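You operate a simulated robot arm through the tools that you are given. There is no shell and no other tool. Be economical: measure what you need, move in short steps, check, and stop when the job is done.

The job below is to be done with a simulated robot arm. You get a single attempt, and the scene is never put back.

Task
Set the jig up for the pipe that is clamped in it.
Fine: clamp the collar of its size in the orange cradle, up to the stop; purple dial and cold iron at that size too.

Only the result counts: the job must be done as asked and must still hold three seconds after the hand-in. Knocking over, shifting, dropping, spilling or breaking anything else fails it.

Robot
A 7-joint arm with a two-finger parallel gripper, fixed in place. Base frame: the origin is at the foot of the arm, x ahead of it, y to its left, z up. Lengths are in cm, angles in degrees, forces in N, time in s.
Its first joint turns from -66.0 to 66.0 degrees. Payload 2.4 kg.
Tool frame: the origin (TCP) lies between the finger pads and is the grasp point; the fingertips stand 3 cm ahead of it; z points along the fingers, y is the line along which they close. Largest opening 9.4 cm; finger width 2.8, thickness 1; the body of the gripper, 5 by 9.6 cm, starts 5.5 cm behind the TCP.
Orientation is that of the tool frame in the base frame, as a unit quaternion [x, y, z, w]. With the fingers straight down and closing along the base's y, the tool's x points along the base's -x, its y along +y and its z along -z.

Tools
- The arm moves only by the tool step_arm. Its argument "plan" is a list of rows, each a list of 2 entries, a list of its own where there are three numbers: the shift along the base's x, y, z in cm, then the turn, a rotation vector about the base's x, y, z in degrees. In form: [[[x, y, z], [rx, ry, rz]], ...]. A call has 1 to 12 rows; each row shifts and turns the commanded pose from where the row before left it. "hand" is the finger opening in cm, from 0 to 9.4, set as the call begins (left out, the last holds). A row lasts 0.2 s, in which the tool goes at most 5 cm and 8.6 degrees; a call with a longer step from one row to the next is refused whole, and so is a gripper value outside its range. Where a pose cannot be reached the arm comes as near as it can. A force on the tool above 40 N (or 10 N above the force at the start of the call, whichever is more), or a blocked arm, ends the call early, and 0.2 s more pass. The fingers move at their own pace (about 15.3 cm/s each) and stop on an object; they squeeze with about 31 N. The grip force told is the motor's: it shows also when the fingers shut on nothing. Time passes only in rows, and 0.2 s behind the last, so rows that do not move let the fingers close. It gives the time, the measured TCP pose, the force on the tool (base axes), the opening and the grip force at its end, in the units of the frame above (readings bear some noise), and new pictures: "show" is both (left out), scene, wrist or none.
- Cameras (640 x 400 px; columns grow to the right, rows downward): "scene" is fixed at [4.46, 47.82, 144.47]; the picture's right is [-0.71, -0.71, 0.00], its down [-0.40, 0.40, -0.83] and it looks along [0.59, -0.58, -0.56] (base axes); focal length 302 px, centre (320, 200). "wrist" rides on the gripper at [-3.7, 0, -5.8] in the tool frame; the picture's right is [0.00, -1.00, 0.00], its down [0.97, 0.00, -0.24] and it looks along [0.24, 0.00, 0.97] (tool axes); focal length 218 px, centre (320, 200).
- probe_pixels(camera, pixels): there is no depth. For up to 12 entries [column, row, z] of the newest picture of that camera ("zoom" is the newest enlarged one), the place [x, y] in the base frame at which the ray of that pixel passes the height z, good to about 0.2 cm. No time passes.
- enlarge(camera, box): a new picture of the part [left, top, right, bottom] of that camera's present view, enlarged. No time passes.
- sign_off(): hands the job in; it is judged then, once.

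Work in short steps. Measure before you move; look again where a grasp or a placing could have gone wrong, and mend it. You have 80 turns and 120 pictures in all, those below and enlarged ones among them. Open the gripper and draw the arm clear of the work before you hand the job in, unless the task says otherwise; then end with one line.

The tools are called after "Emit:" as a command line: name --argument value ..., lists and objects as JSON in quotes. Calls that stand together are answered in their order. step_arm: Moves the arm, as the interface text tells. Its arguments: {"type":"object","properties":{"plan":{"type":"array"},"hand":{"type":"number"},"show":{"type":"string","enum":["both","scene","wrist","none"]}},"required":["plan"]} The other tools are called the same way: probe_pixels (camera, pixels) gives the place at which the rays of pixels pass given heights; enlarge (camera, box) takes an enlarged picture of a part of a camera's view; sign_off () hands the job in.

At the start:

```text
time_s: 0.0
tool_pos: [32.54, 17.83, 129.22]
tcp_rot: [0.0, 1.0, 0.0, 0.001]
ft_force: [-1.2, 0.3, 0.2]
grip_width: 9.38
finger_force: 0.0
```

scene: 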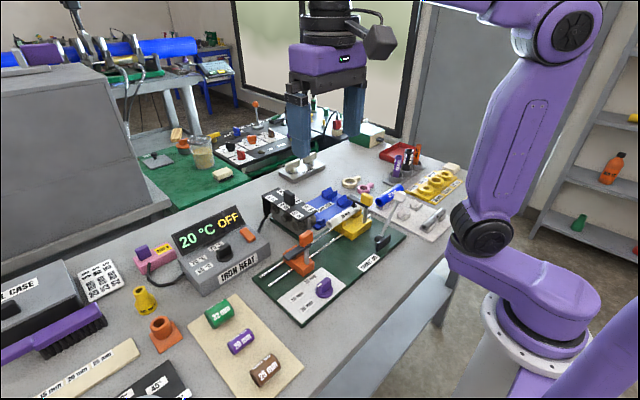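
wrist: 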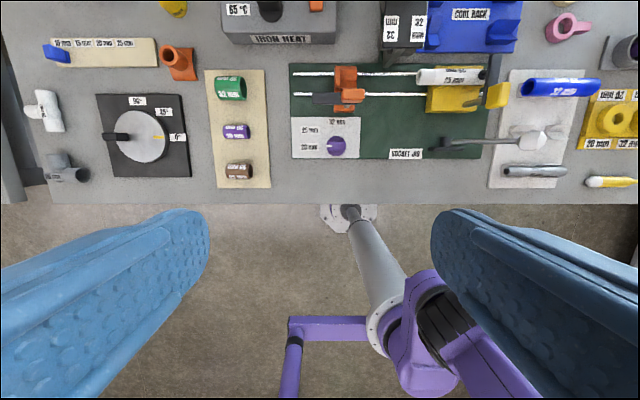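

The wrist view shows the socket jig around (390,110), the collars at (235,130), and the iron parts. I enlarge these to read labels.

Emit:
enlarge --camera "wrist" --box '[280, 50, 520, 200]'

Emit:
enlarge --camera "scene" --box '[240, 170, 420, 330]'

Emit:
enlarge --camera "wrist" --box '[360, 0, 640, 200]'

Emit:
enlarge --camera "wrist" --box '[20, 0, 300, 200]'

```text
2.67 times, centred on (400, 125) of wrist
```

zoom: 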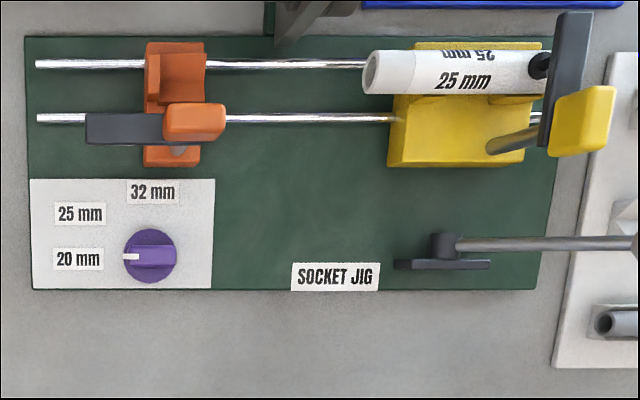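

```text
2.50 times, centred on (330, 250) of scene
```

zoom: 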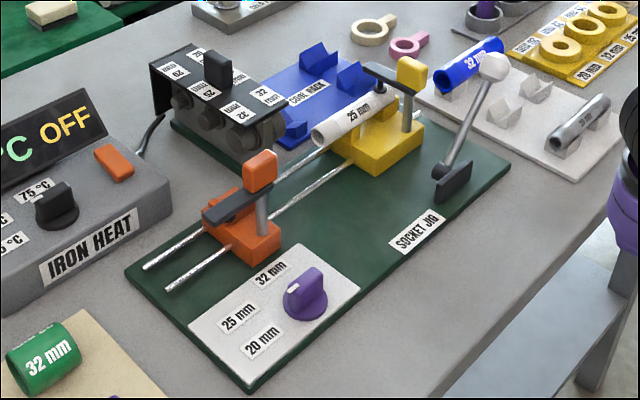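

```text
2.00 times, centred on (500, 100) of wrist
```

zoom: 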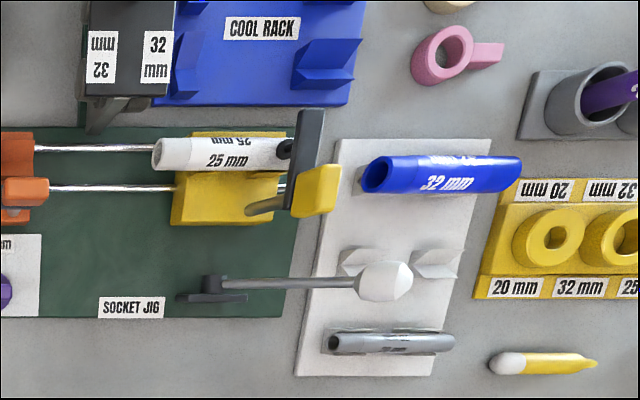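

```text
2.00 times, centred on (160, 100) of wrist
```

zoom: 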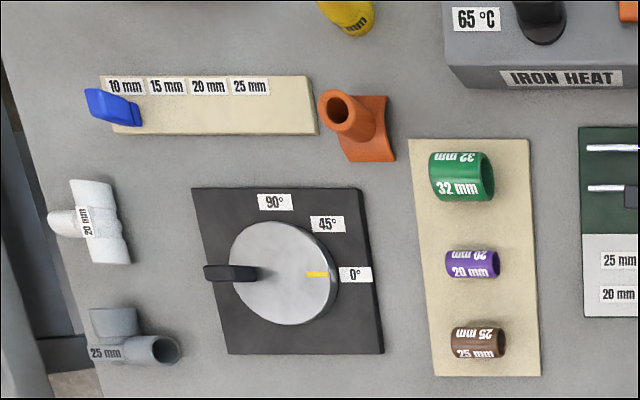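

The pipe reads 25 mm; the brown collar is 25 mm; the purple dial points to 20 mm. I look closely at the iron block and orange cradle and probe key positions.

Emit:
enlarge --camera "scene" --box '[255, 180, 335, 230]'

Emit:
enlarge --camera "scene" --box '[280, 220, 344, 300]'

Emit:
probe_pixels --camera "wrist" --pixels '[[237, 171, 93], [337, 146, 93.5], [345, 92, 95], [345, 100, 95], [404, 25, 100], [450, 77, 98], [290, 158, 91.5], [478, 158, 91.5]]'

```text
8.00 times, centred on (295, 205) of scene
```

zoom: 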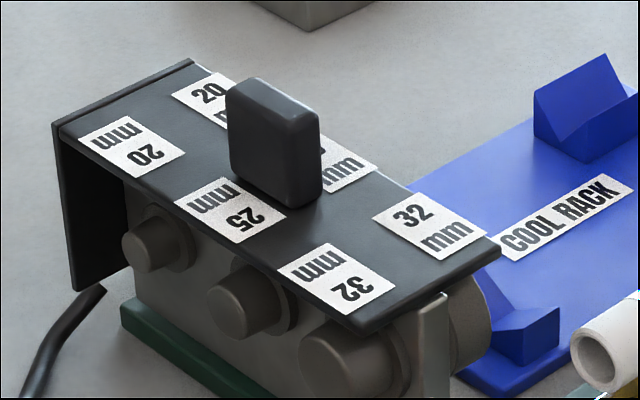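

```text
5.00 times, centred on (312, 260) of scene
```

zoom: 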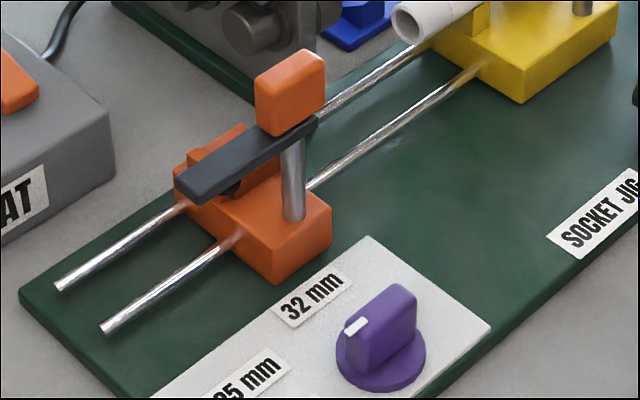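

```text
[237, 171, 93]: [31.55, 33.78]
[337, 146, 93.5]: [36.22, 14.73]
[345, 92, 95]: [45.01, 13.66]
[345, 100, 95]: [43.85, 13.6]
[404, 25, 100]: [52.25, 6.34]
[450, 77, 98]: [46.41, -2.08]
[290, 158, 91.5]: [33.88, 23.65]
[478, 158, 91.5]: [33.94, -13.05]
```

The iron is a three-nozzle block on a green rail, with nozzles arrayed along x (20, 25, 32). I move above it for a top view.

Emit:
step_arm --plan '[[[4, -2.7, -1], [0, 0, 0]], [[4, -2.7, -1], [0, 0, 0]], [[4, -2.7, -1], [0, 0, 0]], [[4, -2.7, -1], [0, 0, 0]], [[0, 0, 0], [0, 0, 0]]]' --show "wrist"

```text
time_s: 1.2
tool_pos: [48.7, 7.09, 125.13]
tcp_rot: [0.001, 1.0, 0.0, 0.0]
ft_force: [0.7, 0.2, 0.3]
grip_width: 9.37
finger_force: 0.0
```

wrist: 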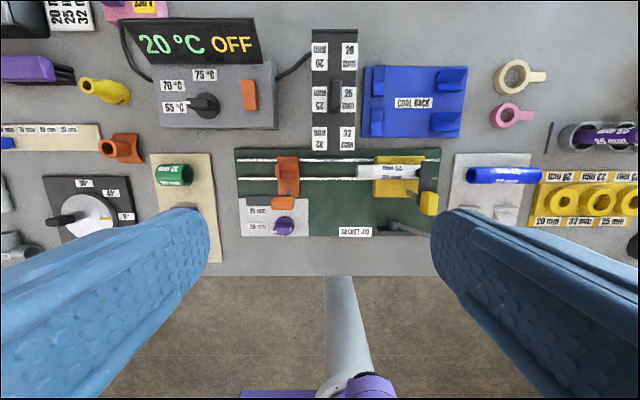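

Emit:
enlarge --camera "wrist" --box '[230, 20, 450, 250]'

Emit:
enlarge --camera "wrist" --box '[290, 20, 380, 170]'

Emit:
probe_pixels --camera "wrist" --pixels '[[312, 30, 100], [356, 30, 100], [312, 150, 100], [356, 150, 100], [335, 80, 103], [335, 112, 103], [360, 171, 97], [420, 171, 97], [288, 160, 95], [288, 178, 95]]'

```text
1.74 times, centred on (340, 135) of wrist
```

zoom: 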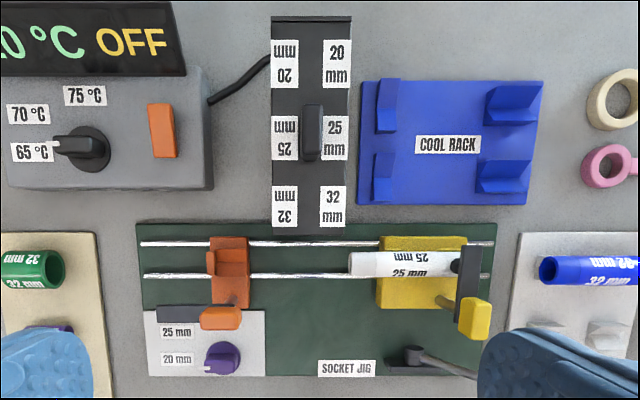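

```text
2.67 times, centred on (335, 95) of wrist
```

zoom: 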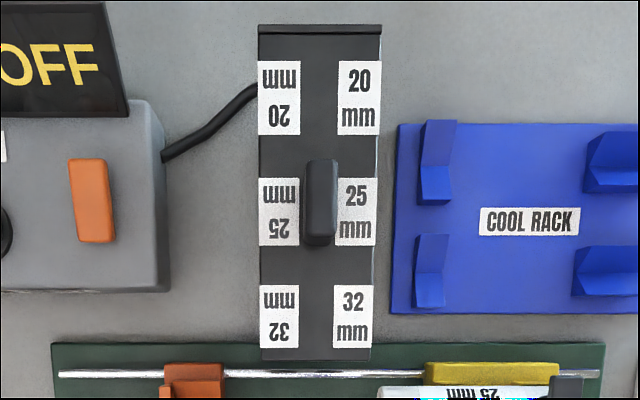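

```text
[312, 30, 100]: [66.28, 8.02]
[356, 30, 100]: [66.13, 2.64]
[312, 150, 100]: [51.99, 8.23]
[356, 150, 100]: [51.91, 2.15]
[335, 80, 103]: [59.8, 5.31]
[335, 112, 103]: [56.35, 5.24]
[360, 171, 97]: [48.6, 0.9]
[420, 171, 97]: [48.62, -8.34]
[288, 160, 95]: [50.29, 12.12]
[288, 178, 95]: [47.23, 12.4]
```

I check how the iron sits near the jig board, and the cradle details.

Emit:
enlarge --camera "scene" --box '[260, 195, 324, 245]'

Emit:
enlarge --camera "wrist" --box '[235, 140, 345, 240]'

Emit:
enlarge --camera "wrist" --box '[340, 140, 450, 240]'

```text
8.00 times, centred on (292, 220) of scene
```

zoom: 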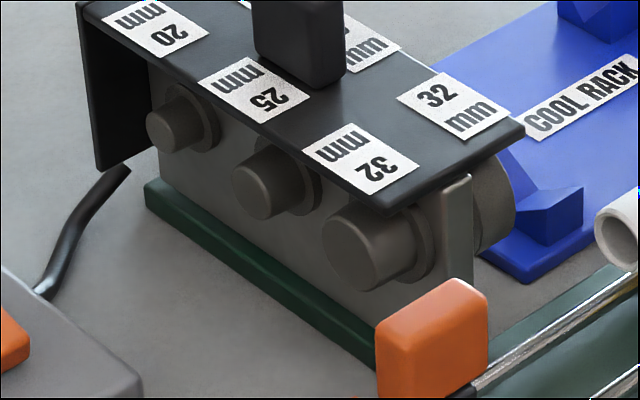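

```text
4.00 times, centred on (290, 190) of wrist
```

zoom: 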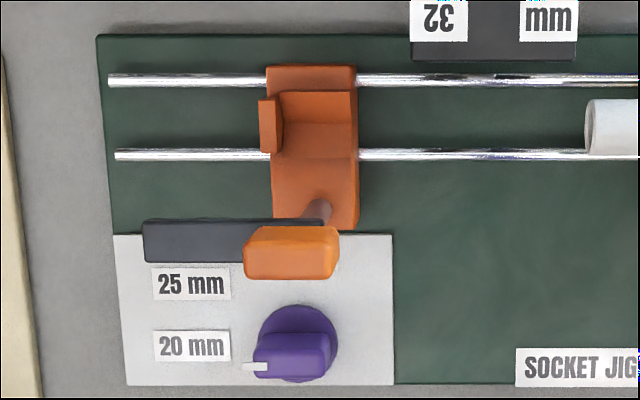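

```text
4.00 times, centred on (395, 190) of wrist
```

zoom: 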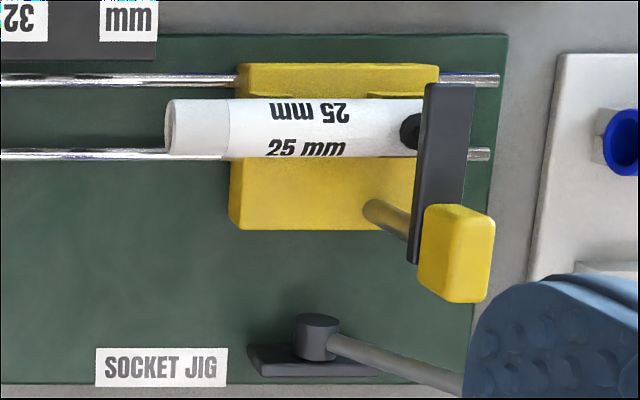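

The cradle has a V with a stop plate on its +y side; the orange clamp arm is swung out along y. I tilt the tool to look at the iron and jig from the front at a lower angle.

Emit:
step_arm --plan '[[[-2, 0.5, -1.3], [0, -8.5, 0]], [[-2, 0.5, -1.3], [0, -8.5, 0]], [[-2, 0.5, -1.3], [0, -8.5, 0]], [[-2, 0.5, -1.3], [0, -8.5, 0]], [[-2, 0.5, -1.3], [0, -8.5, 0]], [[-2, 0.5, -1.3], [0, -8.5, 0]], [[-2, 0.5, -1.3], [0, -8.5, 0]], [[0, 0, 0], [0, 0, 0]]]' --show "wrist"

```text
time_s: 3.0
tool_pos: [36.92, 9.64, 116.18]
tcp_rot: [0.003, 0.909, -0.017, 0.417]
ft_force: [0.4, -0.4, 0.2]
grip_width: 9.4
finger_force: 0.1
out of reach, approached as far as the arm can: row 6, 7
```

wrist: 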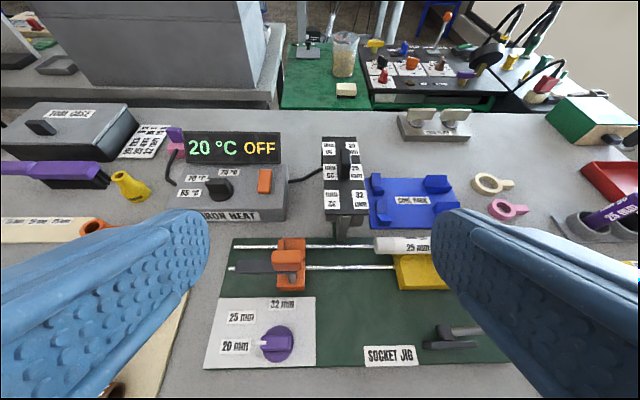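

Emit:
enlarge --camera "wrist" --box '[300, 120, 400, 250]'

Emit:
enlarge --camera "wrist" --box '[200, 220, 360, 370]'

```text
3.08 times, centred on (350, 185) of wrist
```

zoom: 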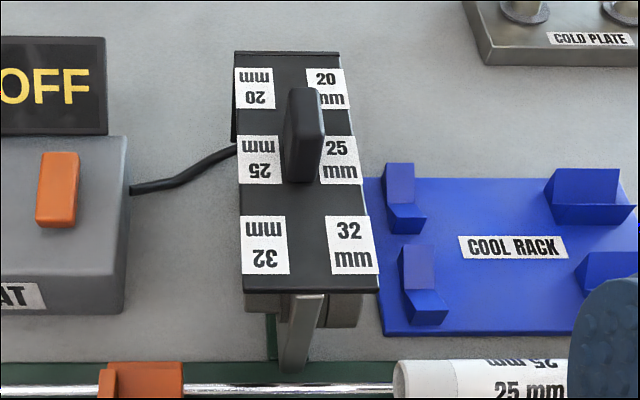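

```text
2.67 times, centred on (280, 295) of wrist
```

zoom: 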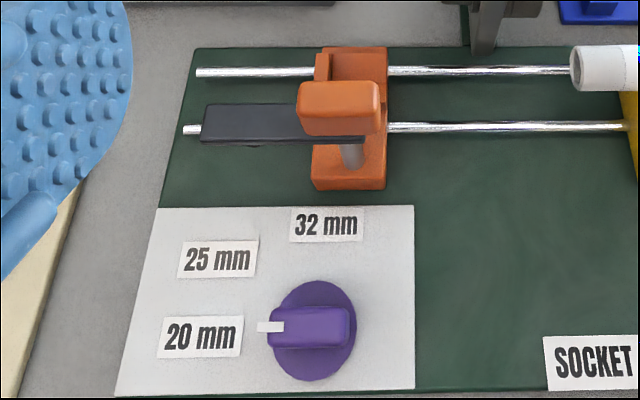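

The iron stands on a track toward the jig with a post in front. Now I return to vertical above the dial and collars for accurate measurement.

Emit:
step_arm --plan '[[[0.5, 1.3, 0], [0, 8.5, 0]], [[0.5, 1.3, 0], [0, 8.5, 0]], [[0.5, 1.3, 0], [0, 8.5, 0]], [[0.5, 1.3, 0], [0, 8.5, 0]], [[0.5, 1.3, 0], [0, 8.5, 0]], [[0.5, 1.3, 0], [0, 8.5, 0]], [[0.5, 1.3, 0], [0, 0, 0]], [[0, 0, -3], [0, 0, 0]], [[0, 0, 0], [0, 0, 0]]]' --show "wrist"

```text
time_s: 5.0
tool_pos: [40.25, 18.92, 112.87]
tcp_rot: [-0.005, 1.0, -0.016, -0.016]
ft_force: [-0.5, 0.2, -0.2]
grip_width: 9.4
finger_force: 0.0
```

wrist: 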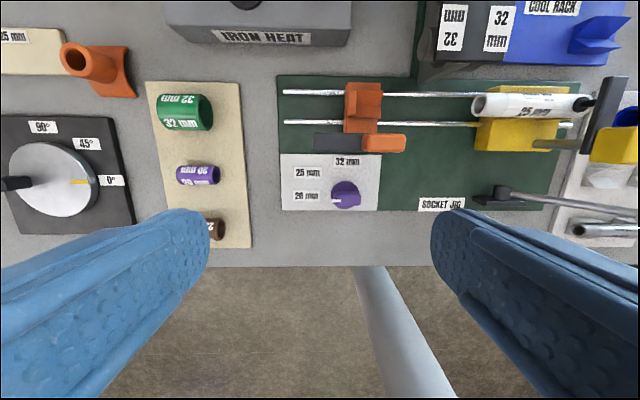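

The tool is about 2° off vertical; I'll correct that next. First I measure the dial, labels, and cradle parts.

Emit:
step_arm --plan '[[[-3, 0, 0], [1.8, -1.8, -0.6]], [[-4, 0, 0], [0, 0, 0]], [[0, 0, 0], [0, 0, 0]]]' --show "wrist"

Emit:
enlarge --camera "wrist" --box '[270, 30, 430, 150]'

Emit:
enlarge --camera "wrist" --box '[140, 50, 260, 170]'

```text
time_s: 5.8
tool_pos: [33.2, 18.81, 112.98]
tcp_rot: [0.0, 1.0, 0.002, 0.0]
ft_force: [0.4, 0.2, 0.0]
grip_width: 9.42
finger_force: 0.1
```

wrist: 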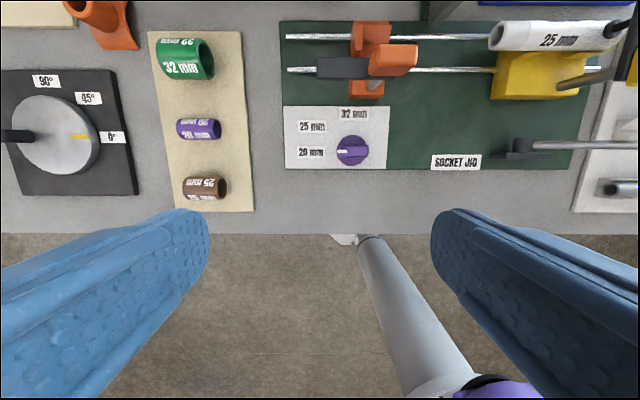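

```text
3.33 times, centred on (350, 90) of wrist
```

zoom: 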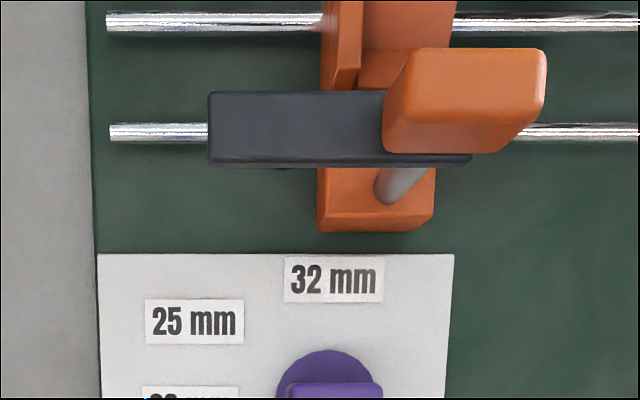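

```text
3.33 times, centred on (200, 110) of wrist
```

zoom: 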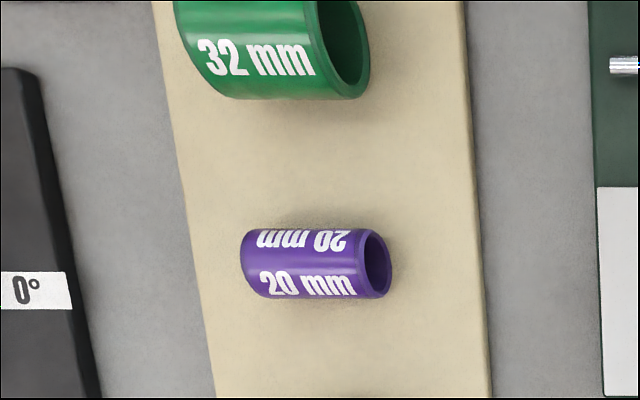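

Probing dial, labels and collar in this picture.

Emit:
probe_pixels --camera "wrist" --pixels '[[353, 151, 92.3], [353, 149, 94], [311, 152, 91.8], [312, 127, 91.8], [353, 114, 91.8], [205, 187, 93], [184, 187, 93], [226, 187, 93], [205, 178, 93], [205, 197, 93], [370, 84, 94], [390, 60, 103]]'

Emit:
enlarge --camera "wrist" --box '[160, 150, 240, 220]'

Emit:
enlarge --camera "wrist" --box '[280, 100, 400, 175]'

Emit:
enlarge --camera "scene" --box '[210, 300, 310, 390]'

```text
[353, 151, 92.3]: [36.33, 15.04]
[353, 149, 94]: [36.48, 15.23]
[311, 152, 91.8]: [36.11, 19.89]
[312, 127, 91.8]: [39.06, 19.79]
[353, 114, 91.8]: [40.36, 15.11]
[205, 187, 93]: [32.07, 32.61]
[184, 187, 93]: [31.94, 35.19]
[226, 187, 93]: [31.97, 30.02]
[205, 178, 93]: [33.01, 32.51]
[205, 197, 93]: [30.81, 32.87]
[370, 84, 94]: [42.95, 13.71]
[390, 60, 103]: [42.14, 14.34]
```

```text
5.71 times, centred on (200, 185) of wrist
```

zoom: 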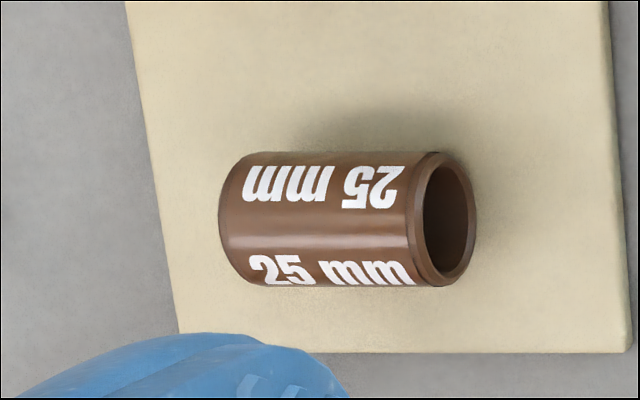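

```text
5.33 times, centred on (340, 138) of wrist
```

zoom: 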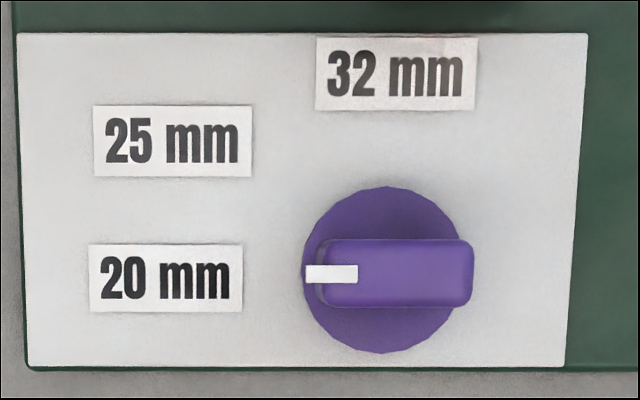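

```text
4.44 times, centred on (260, 345) of scene
```

zoom: 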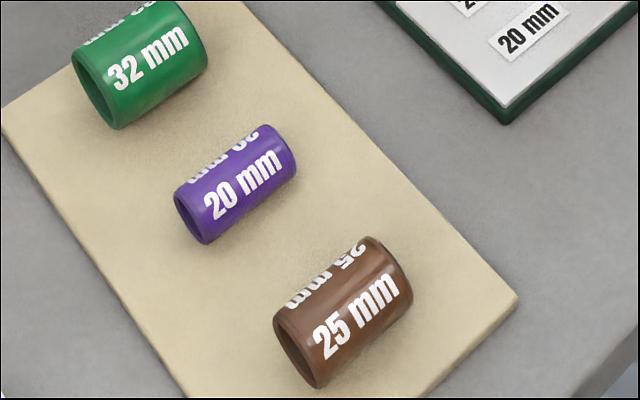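

Labels sit at about 0°, 30–45° and 90° around the dial centre (36.35,15.05). I triangulate heights of the clamp knob, dial and collar using the scene camera.

Emit:
probe_pixels --camera "scene" --pixels '[[306, 233, 99], [306, 233, 101], [306, 233, 103], [306, 264, 94], [306, 264, 95], [324, 287, 94], [324, 280, 94], [324, 280, 95], [265, 370, 93], [265, 370, 94], [306, 246, 98], [306, 246, 100]]'

Emit:
enlarge --camera "scene" --box '[280, 225, 344, 265]'

```text
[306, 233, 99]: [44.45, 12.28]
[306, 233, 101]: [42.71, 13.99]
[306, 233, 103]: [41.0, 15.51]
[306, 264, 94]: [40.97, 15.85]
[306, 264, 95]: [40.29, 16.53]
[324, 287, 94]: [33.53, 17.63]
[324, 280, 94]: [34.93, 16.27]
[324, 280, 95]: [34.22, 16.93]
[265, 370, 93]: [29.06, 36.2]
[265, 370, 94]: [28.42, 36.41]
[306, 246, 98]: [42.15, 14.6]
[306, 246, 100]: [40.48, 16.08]
```

```text
10.00 times, centred on (312, 245) of scene
```

zoom: 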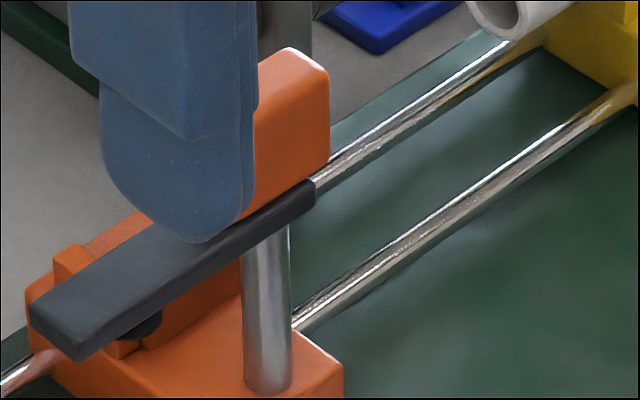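

I check consistency between the cameras with known flat labels.

Emit:
probe_pixels --camera "scene" --pixels '[[306.8, 306.4, 91.8], [296, 298, 91.8], [324, 290, 92], [324, 290, 91.5], [340, 325, 91.3]]'

Emit:
enlarge --camera "scene" --box '[270, 260, 350, 310]'

```text
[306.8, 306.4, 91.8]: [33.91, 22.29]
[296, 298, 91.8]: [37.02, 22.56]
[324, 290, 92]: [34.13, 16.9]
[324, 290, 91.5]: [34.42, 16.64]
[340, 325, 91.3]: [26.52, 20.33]
```

```text
8.00 times, centred on (310, 285) of scene
```

zoom: 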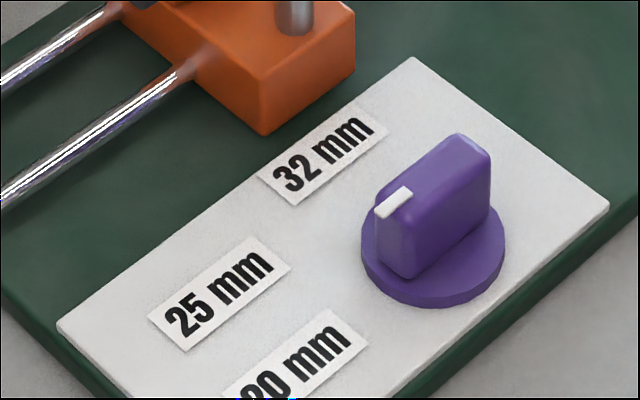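

The cameras disagree unless surfaces lie a few cm lower than nominal (collar triangulates to about (31.1,35.2), z≈88.5). I go above the collar, turning the tool 90° so fingers close along x, and re-measure closer.

Emit:
step_arm --plan '[[[0, 1.3, -0.8], [0, 0, 8.2]], [[0, 1.3, -0.8], [0, 0, 8.2]], [[0, 1.3, -0.8], [0, 0, 8.2]], [[0, 1.3, -0.8], [0, 0, 8.2]], [[0, 1.3, -0.8], [0, 0, 8.2]], [[0, 1.3, -0.8], [0, 0, 8.2]], [[-0.4, 1.3, -0.8], [0, 0, 8.2]], [[-0.4, 1.3, -0.8], [0, 0, 8.2]], [[-0.4, 1.3, -0.8], [0, 0, 8.2]], [[-0.4, 1.3, -0.8], [0, 0, 8.2]], [[-0.4, 1.3, -0.8], [0, 0, 8]], [[0, 0, 0], [0, 0, 0]]]' --show "both"

```text
time_s: 8.4
tool_pos: [31.37, 33.21, 104.36]
tcp_rot: [0.708, -0.706, -0.001, 0.0]
ft_force: [-0.6, 0.1, 0.9]
grip_width: 9.42
finger_force: 0.0
```

scene: 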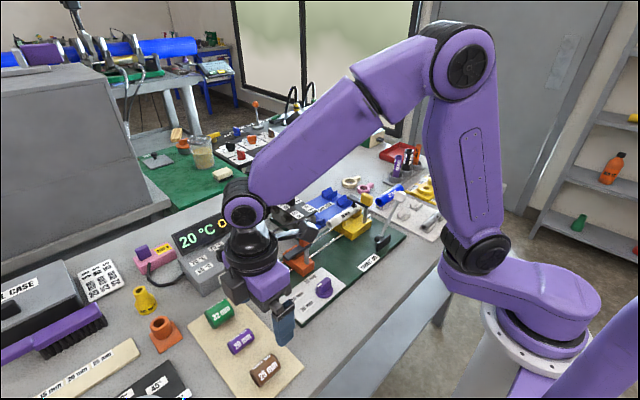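
wrist: 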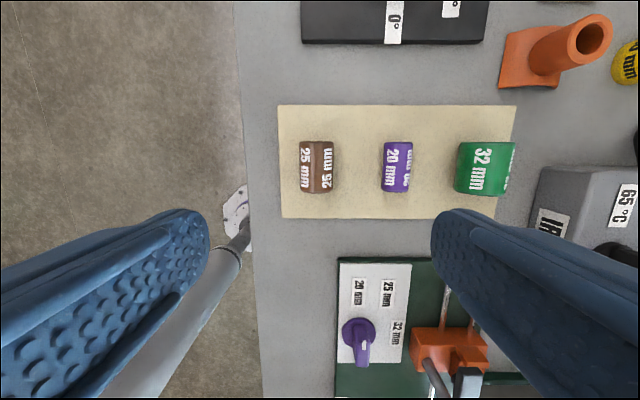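

The collar at (316,166) gives (31.0,35.2) almost regardless of height, agreeing with the triangulated low surface. I centre on it, open to 7, and descend partway.

Emit:
step_arm --plan '[[[-0.3, 2, -1], [0, 0, 0]], [[0, 0, -3.3], [0, 0, 0]], [[0, 0, -3], [0, 0, 0]], [[0, 0, 0], [0, 0, 0]]]' --hand 7 --show "both"

Emit:
enlarge --camera "scene" --box '[200, 280, 330, 390]'

```text
time_s: 9.4
tool_pos: [31.15, 35.1, 97.07]
tcp_rot: [0.708, -0.707, -0.001, 0.0]
ft_force: [0.7, 0.5, 0.6]
grip_width: 6.98
finger_force: 0.1
```

scene: 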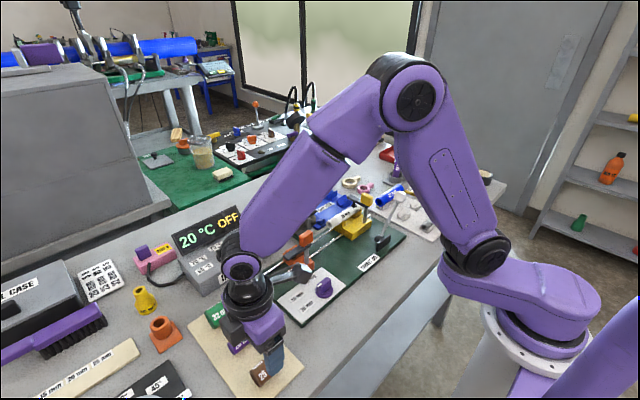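
wrist: 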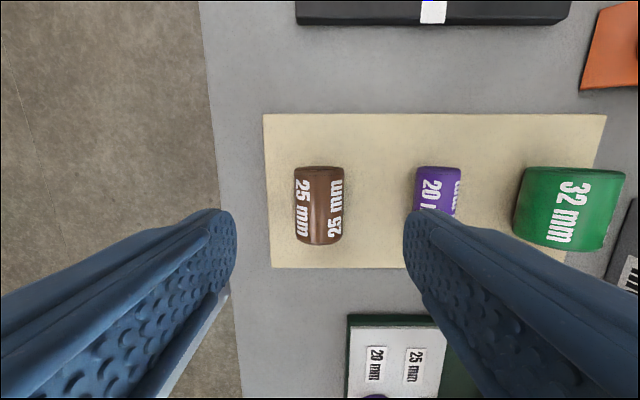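

```text
3.64 times, centred on (265, 335) of scene
```

zoom: 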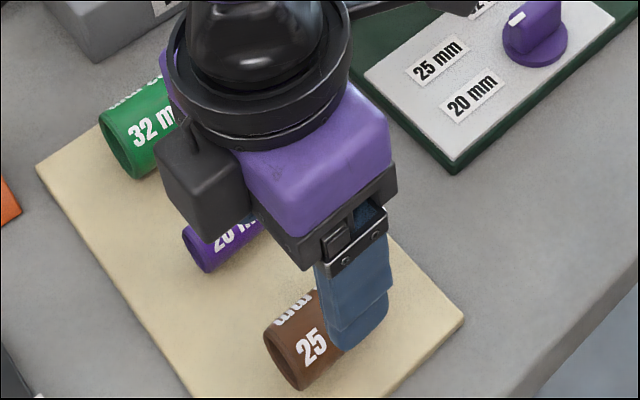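

Scale change between views puts the collar axis at z≈88.3, y≈34.8, x≈31.1. I grip it off-centre toward its −y end (so fingers stay clear of the cradle body), tips slightly below its axis.

Emit:
step_arm --plan '[[[0, -1.3, 0], [0, 0, 0]], [[0, 0, -3], [0, 0, 0]], [[0, 0, -2], [0, 0, 0]], [[0, 0, -1.4], [0, 0, 0]], [[0, 0, 0], [0, 0, 0]]]' --show "both"

Emit:
enlarge --camera "scene" --box '[220, 310, 320, 395]'

```text
time_s: 10.6
tool_pos: [31.19, 33.98, 90.56]
tcp_rot: [0.708, -0.706, -0.002, 0.001]
ft_force: [-0.2, 0.3, 0.0]
grip_width: 6.99
finger_force: 0.0
```

scene: 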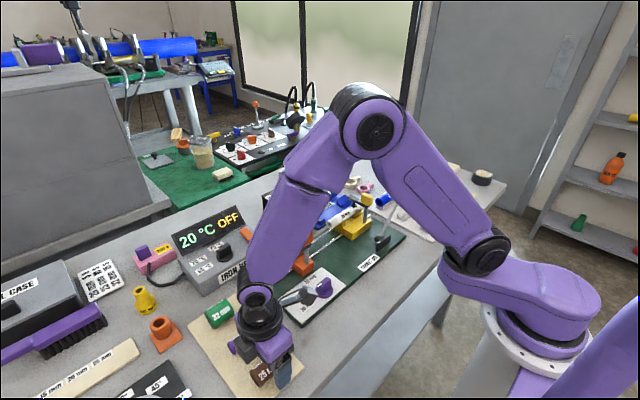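
wrist: 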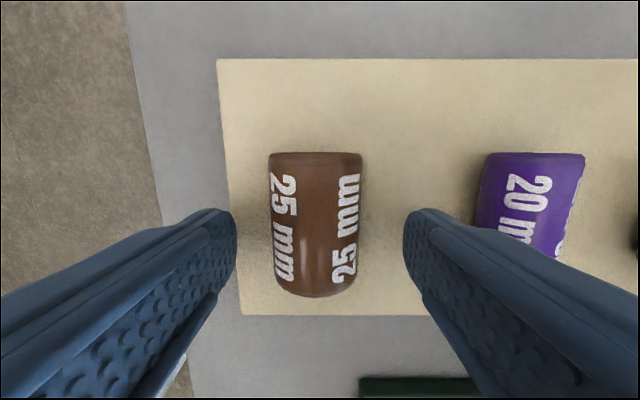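

```text
4.71 times, centred on (270, 352) of scene
```

zoom: 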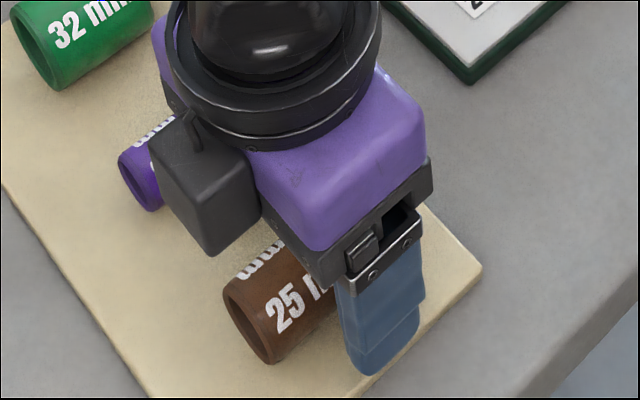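

The collar sits between the fingers (px 272–360). I shift 0.6 toward −y, close, and lift a little.

Emit:
step_arm --plan '[[[-0.15, -0.6, 0], [0, 0, 0]], [[0, 0, 0], [0, 0, 0]]]' --show "none"

Emit:
step_arm --plan '[[[0, 0, 0], [0, 0, 0]], [[0, 0, 0], [0, 0, 0]], [[0, 0, 0], [0, 0, 0]]]' --hand 1 --show "wrist"

```text
time_s: 11.2
tool_pos: [30.98, 33.33, 90.6]
tcp_rot: [0.708, -0.707, 0.0, 0.002]
ft_force: [-0.4, 0.0, -1.0]
grip_width: 6.99
finger_force: 0.0
```

```text
time_s: 12.0
tool_pos: [30.96, 33.36, 90.59]
tcp_rot: [0.708, -0.706, 0.0, 0.002]
ft_force: [0.2, -0.1, 0.7]
grip_width: 3.14
finger_force: 31.2
```

wrist: 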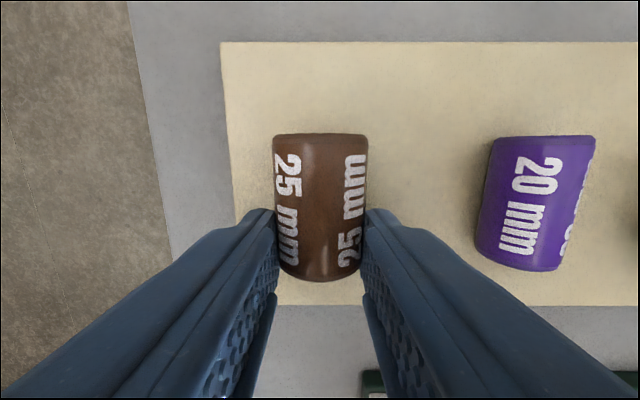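

Gripped at 3.14 cm with 31 N. I lift and carry it near the cradle at safe height.

Emit:
step_arm --plan '[[[0, 0, 4], [0, 0, 0]], [[0, 0, 4.5], [0, 0, 0]], [[0, 0, 4.5], [0, 0, 0]], [[0, 0, 4.5], [0, 0, 0]], [[3, -3.3, 0], [0, 0, 0]], [[3, -3.3, 0], [0, 0, 0]], [[3, -3.3, 0], [0, 0, 0]], [[3, -3.3, 0], [0, 0, 0]], [[3.4, -3.3, 0], [0, 0, 0]], [[0, 0, 0], [0, 0, 0]]]' --show "both"

Emit:
enlarge --camera "wrist" --box '[220, 80, 420, 400]'

Emit:
enlarge --camera "scene" --box '[250, 170, 378, 310]'

```text
time_s: 14.2
tool_pos: [46.19, 16.76, 107.98]
tcp_rot: [0.708, -0.707, 0.0, 0.002]
ft_force: [0.6, -1.3, -0.7]
grip_width: 3.11
finger_force: 30.7
```

scene: 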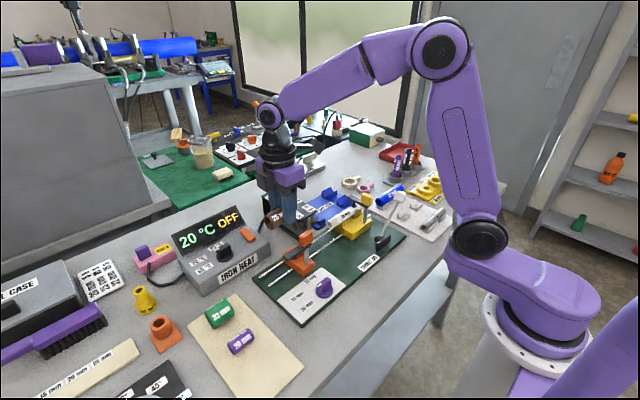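
wrist: 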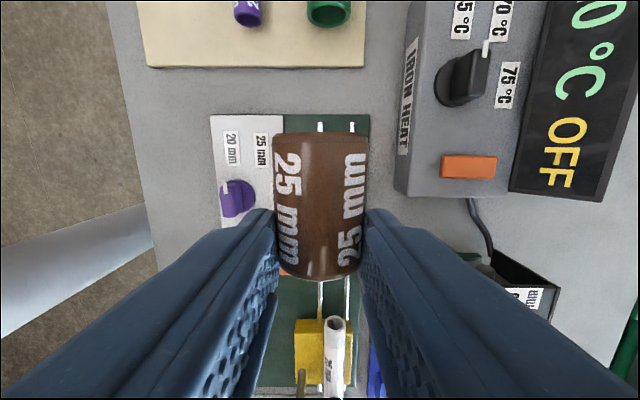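

```text
1.25 times, centred on (320, 240) of wrist
```

zoom: 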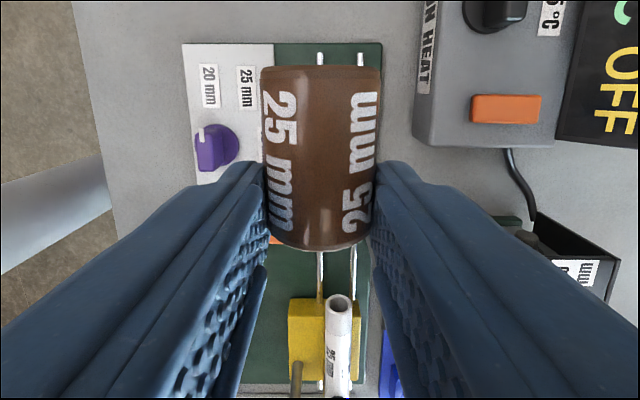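

```text
2.86 times, centred on (314, 240) of scene
```

zoom: 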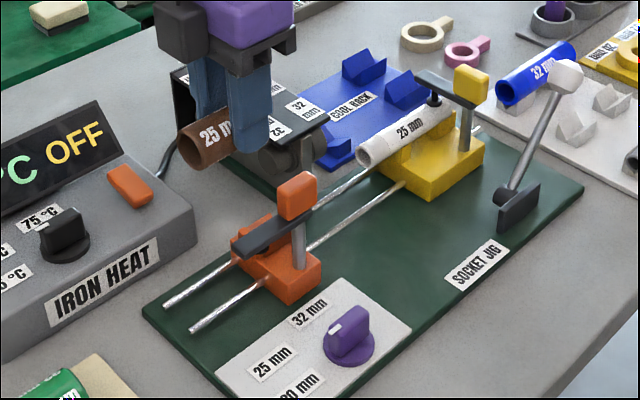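

Triangulation puts the pipe axis at x≈47.9, z≈93.0, the cradle V over y≈10.9–14.2 with the stop beyond it. I move the collar above the cradle, staying high, to check alignment.

Emit:
step_arm --plan '[[[0.9, -3.7, 0], [0, 0, 0]], [[0.8, -3.6, 0], [0, 0, 0]], [[0, 0, -4], [0, 0, 0]], [[0, 0, -4], [0, 0, 0]], [[0, 0, 0], [0, 0, 0]]]' --show "both"

Emit:
enlarge --camera "scene" --box '[270, 190, 366, 270]'

Emit:
enlarge --camera "wrist" --box '[180, 40, 420, 300]'

```text
time_s: 15.4
tool_pos: [47.82, 9.35, 99.94]
tcp_rot: [0.708, -0.707, 0.0, 0.001]
ft_force: [-0.4, 0.5, -0.5]
grip_width: 3.15
finger_force: 30.7
```

scene: 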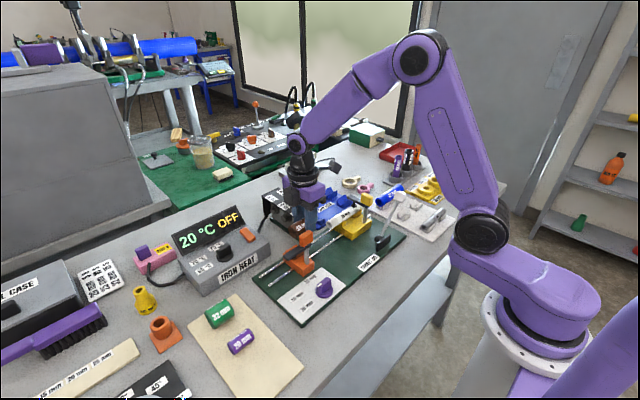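
wrist: 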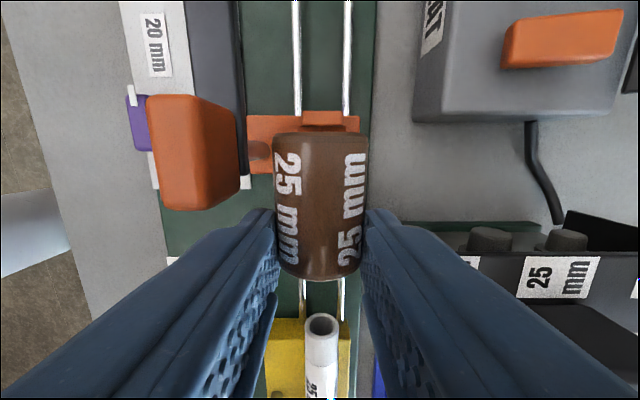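

```text
5.00 times, centred on (318, 230) of scene
```

zoom: 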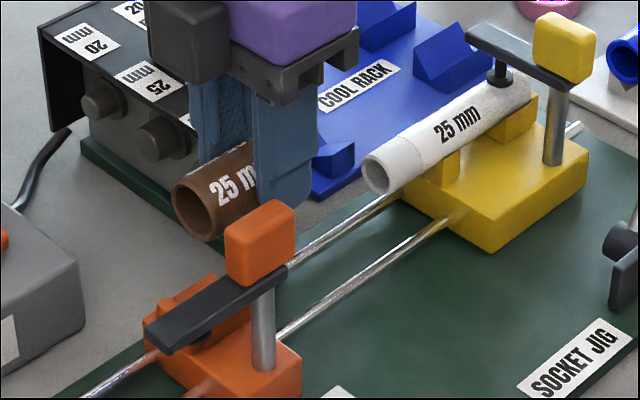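

```text
1.54 times, centred on (300, 170) of wrist
```

zoom: 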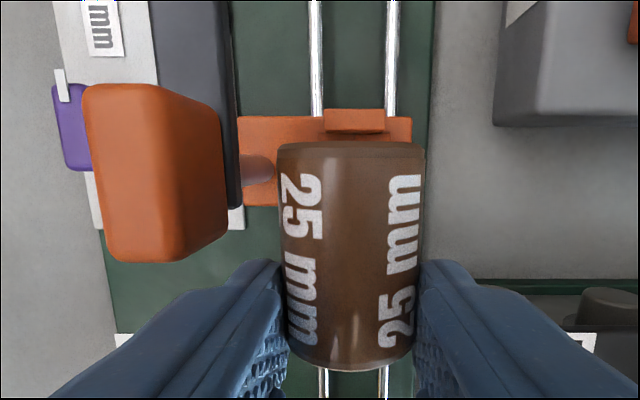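

The stop tab (zoom 323–387) gives x≈48.0 and its inner face y≈14.1; the collar's far end is ~13.2. I shift +0.12 x, +0.4 y and lower to just above the seat.

Emit:
step_arm --plan '[[[0.12, 0.4, -0.5], [0, 0, 0]], [[0, 0, -1.2], [0, 0, 0]], [[0, 0, -1], [0, 0, 0]], [[0, 0, -0.7], [0, 0, 0]], [[0, 0, 0], [0, 0, 0]]]' --show "both"

Emit:
enlarge --camera "scene" --box '[270, 190, 366, 270]'

Emit:
enlarge --camera "wrist" --box '[180, 40, 420, 300]'

```text
time_s: 16.6
tool_pos: [48.16, 9.92, 96.63]
tcp_rot: [0.708, -0.706, 0.001, 0.002]
ft_force: [0.5, 0.1, -0.4]
grip_width: 3.13
finger_force: 31.0
```

scene: 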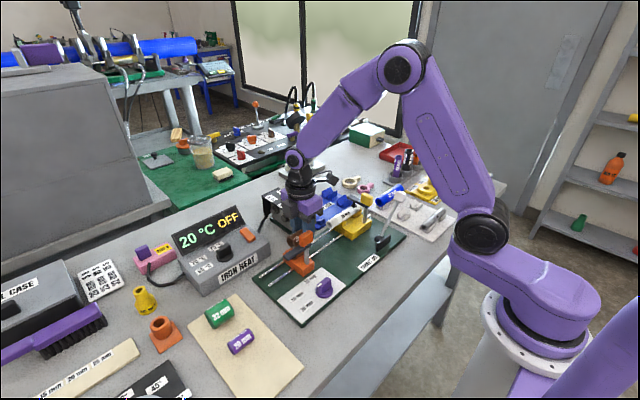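
wrist: 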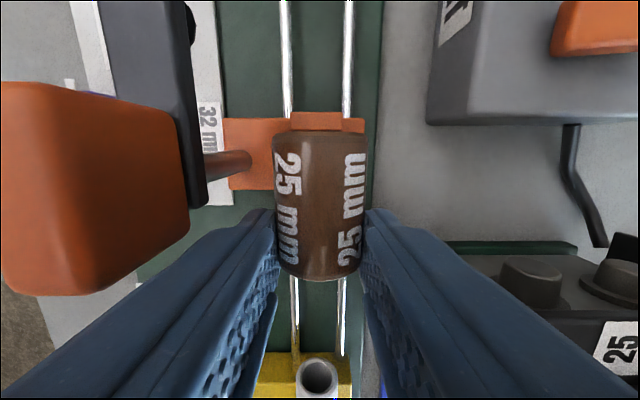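

```text
5.00 times, centred on (318, 230) of scene
```

zoom: 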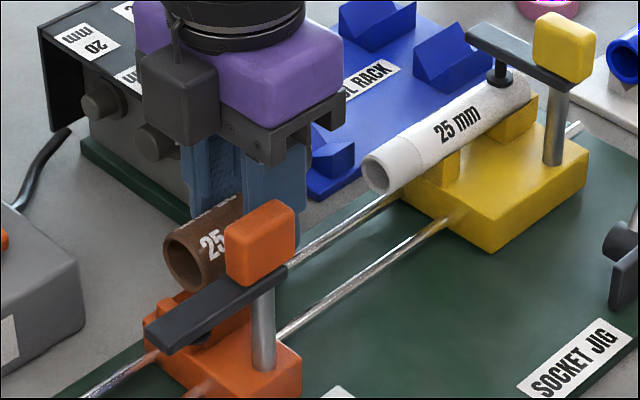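

```text
1.54 times, centred on (300, 170) of wrist
```

zoom: 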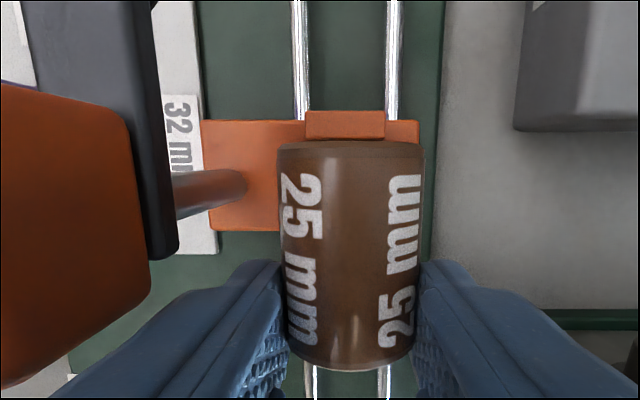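

The knob top sits safely below the gripper body, and the collar's end is ~0.3 from the stop. I shift −0.12 x and lower gently in small steps.

Emit:
step_arm --plan '[[[-0.12, 0, -0.2], [0, 0, 0]], [[0, 0, -0.3], [0, 0, 0]], [[0, 0, -0.3], [0, 0, 0]], [[0, 0, -0.2], [0, 0, 0]], [[0, 0, 0], [0, 0, 0]]]' --show "scene"

Emit:
enlarge --camera "scene" --box '[280, 225, 344, 265]'

```text
time_s: 17.8
tool_pos: [48.02, 9.93, 95.77]
tcp_rot: [0.708, -0.706, 0.0, 0.002]
ft_force: [0.3, 0.6, 0.5]
grip_width: 3.12
finger_force: 31.3
```

scene: 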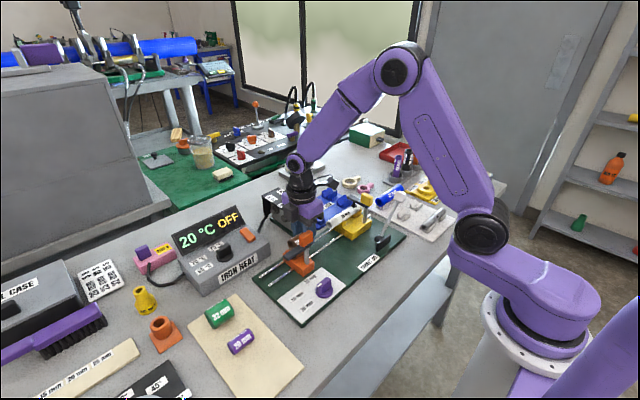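

```text
10.00 times, centred on (312, 245) of scene
```

zoom: 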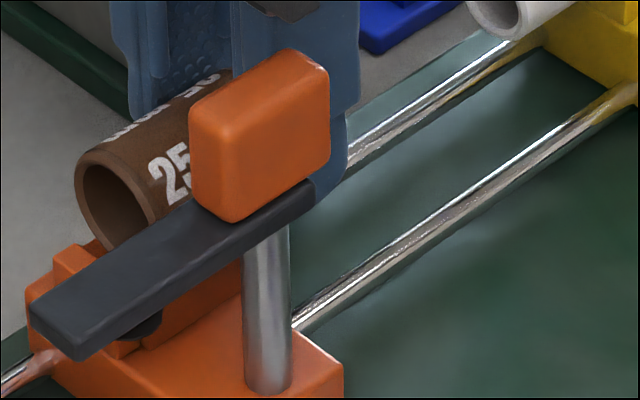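

No contact yet; the collar still stands above the stop tab. I continue down.

Emit:
step_arm --plan '[[[0, 0, -0.25], [0, 0, 0]], [[0, 0, -0.25], [0, 0, 0]], [[0, 0, -0.25], [0, 0, 0]], [[0, 0, 0], [0, 0, 0]]]' --show "scene"

Emit:
enlarge --camera "scene" --box '[280, 225, 344, 265]'

```text
time_s: 18.8
tool_pos: [47.97, 9.97, 94.95]
tcp_rot: [0.708, -0.707, 0.0, 0.001]
ft_force: [0.4, -0.6, -1.1]
grip_width: 3.13
finger_force: 31.0
```

scene: 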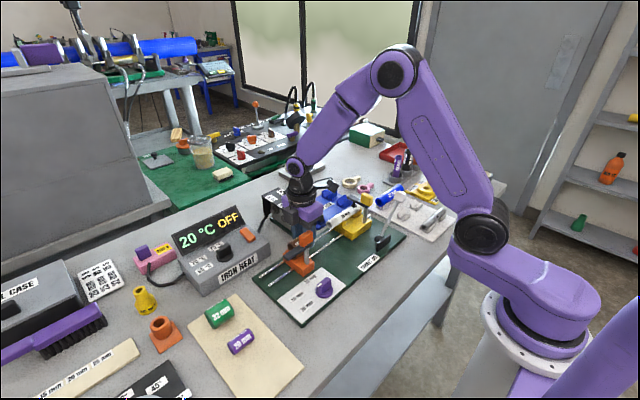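

```text
10.00 times, centred on (312, 245) of scene
```

zoom: 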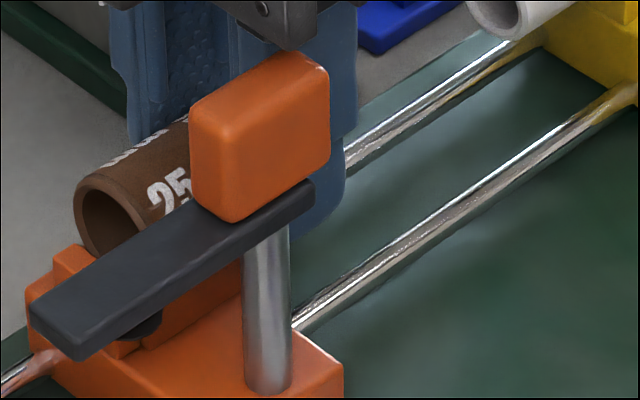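

Still free; the stop tab now begins to hide the collar's lower rim. Continue down.

Emit:
step_arm --plan '[[[0, 0, -0.25], [0, 0, 0]], [[0, 0, -0.25], [0, 0, 0]], [[0, 0, 0], [0, 0, 0]]]' --show "wrist"

Emit:
enlarge --camera "scene" --box '[280, 225, 344, 265]'

```text
time_s: 19.6
tool_pos: [48.08, 10.01, 94.53]
tcp_rot: [0.708, -0.707, 0.0, 0.0]
ft_force: [-7.3, -1.5, 23.1]
grip_width: 3.14
finger_force: 31.0
```

wrist: 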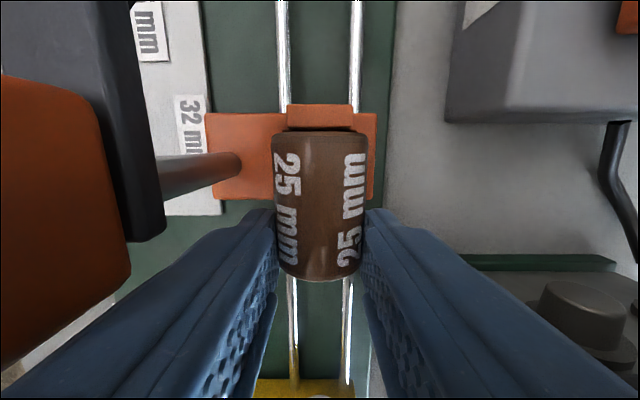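

```text
10.00 times, centred on (312, 245) of scene
```

zoom: 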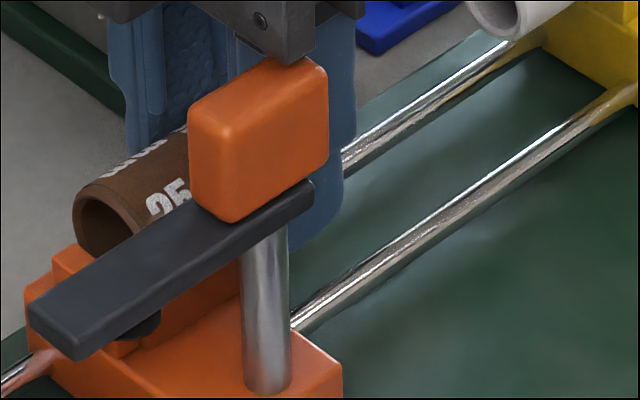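

Contact: 23 N up and −7 N in x, so the collar is on the V, slightly toward the +x wall. I relieve it, shift −0.1 x and ease toward the stop.

Emit:
step_arm --plan '[[[-0.12, 0, 0.15], [0, 0, 0]], [[0, 0.1, 0], [0, 0, 0]], [[0, 0.1, 0], [0, 0, 0]], [[0, 0, 0], [0, 0, 0]]]' --show "none"

```text
time_s: 20.6
tool_pos: [47.93, 10.2, 94.49]
tcp_rot: [0.708, -0.706, 0.0, 0.0]
ft_force: [3.7, -2.1, 4.4]
grip_width: 3.13
finger_force: 30.8
```

Nearly unloaded now and centred. I nudge further toward +y for the stop.

Emit:
step_arm --plan '[[[0.04, 0.1, 0], [0, 0, 0]], [[0, 0.1, 0], [0, 0, 0]], [[0, 0, 0], [0, 0, 0]]]' --show "wrist"

Emit:
enlarge --camera "wrist" --box '[240, 80, 400, 180]'

```text
time_s: 21.4
tool_pos: [47.88, 10.28, 94.68]
tcp_rot: [-0.707, 0.707, 0.001, -0.001]
ft_force: [0.5, -9.3, 6.1]
grip_width: 3.15
finger_force: 31.1
```

wrist: 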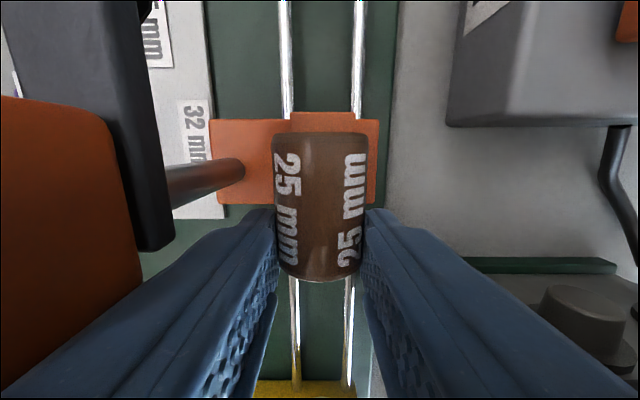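

```text
4.00 times, centred on (320, 130) of wrist
```

zoom: 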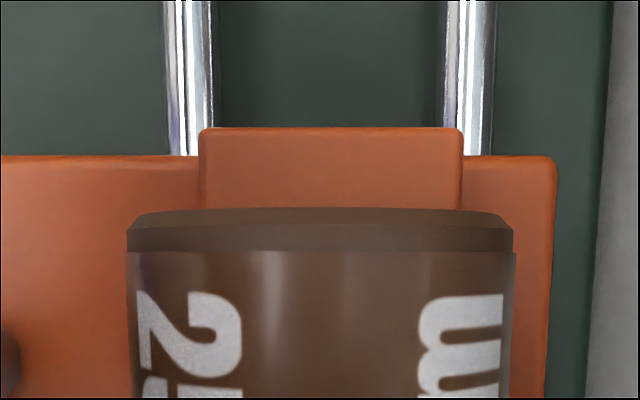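

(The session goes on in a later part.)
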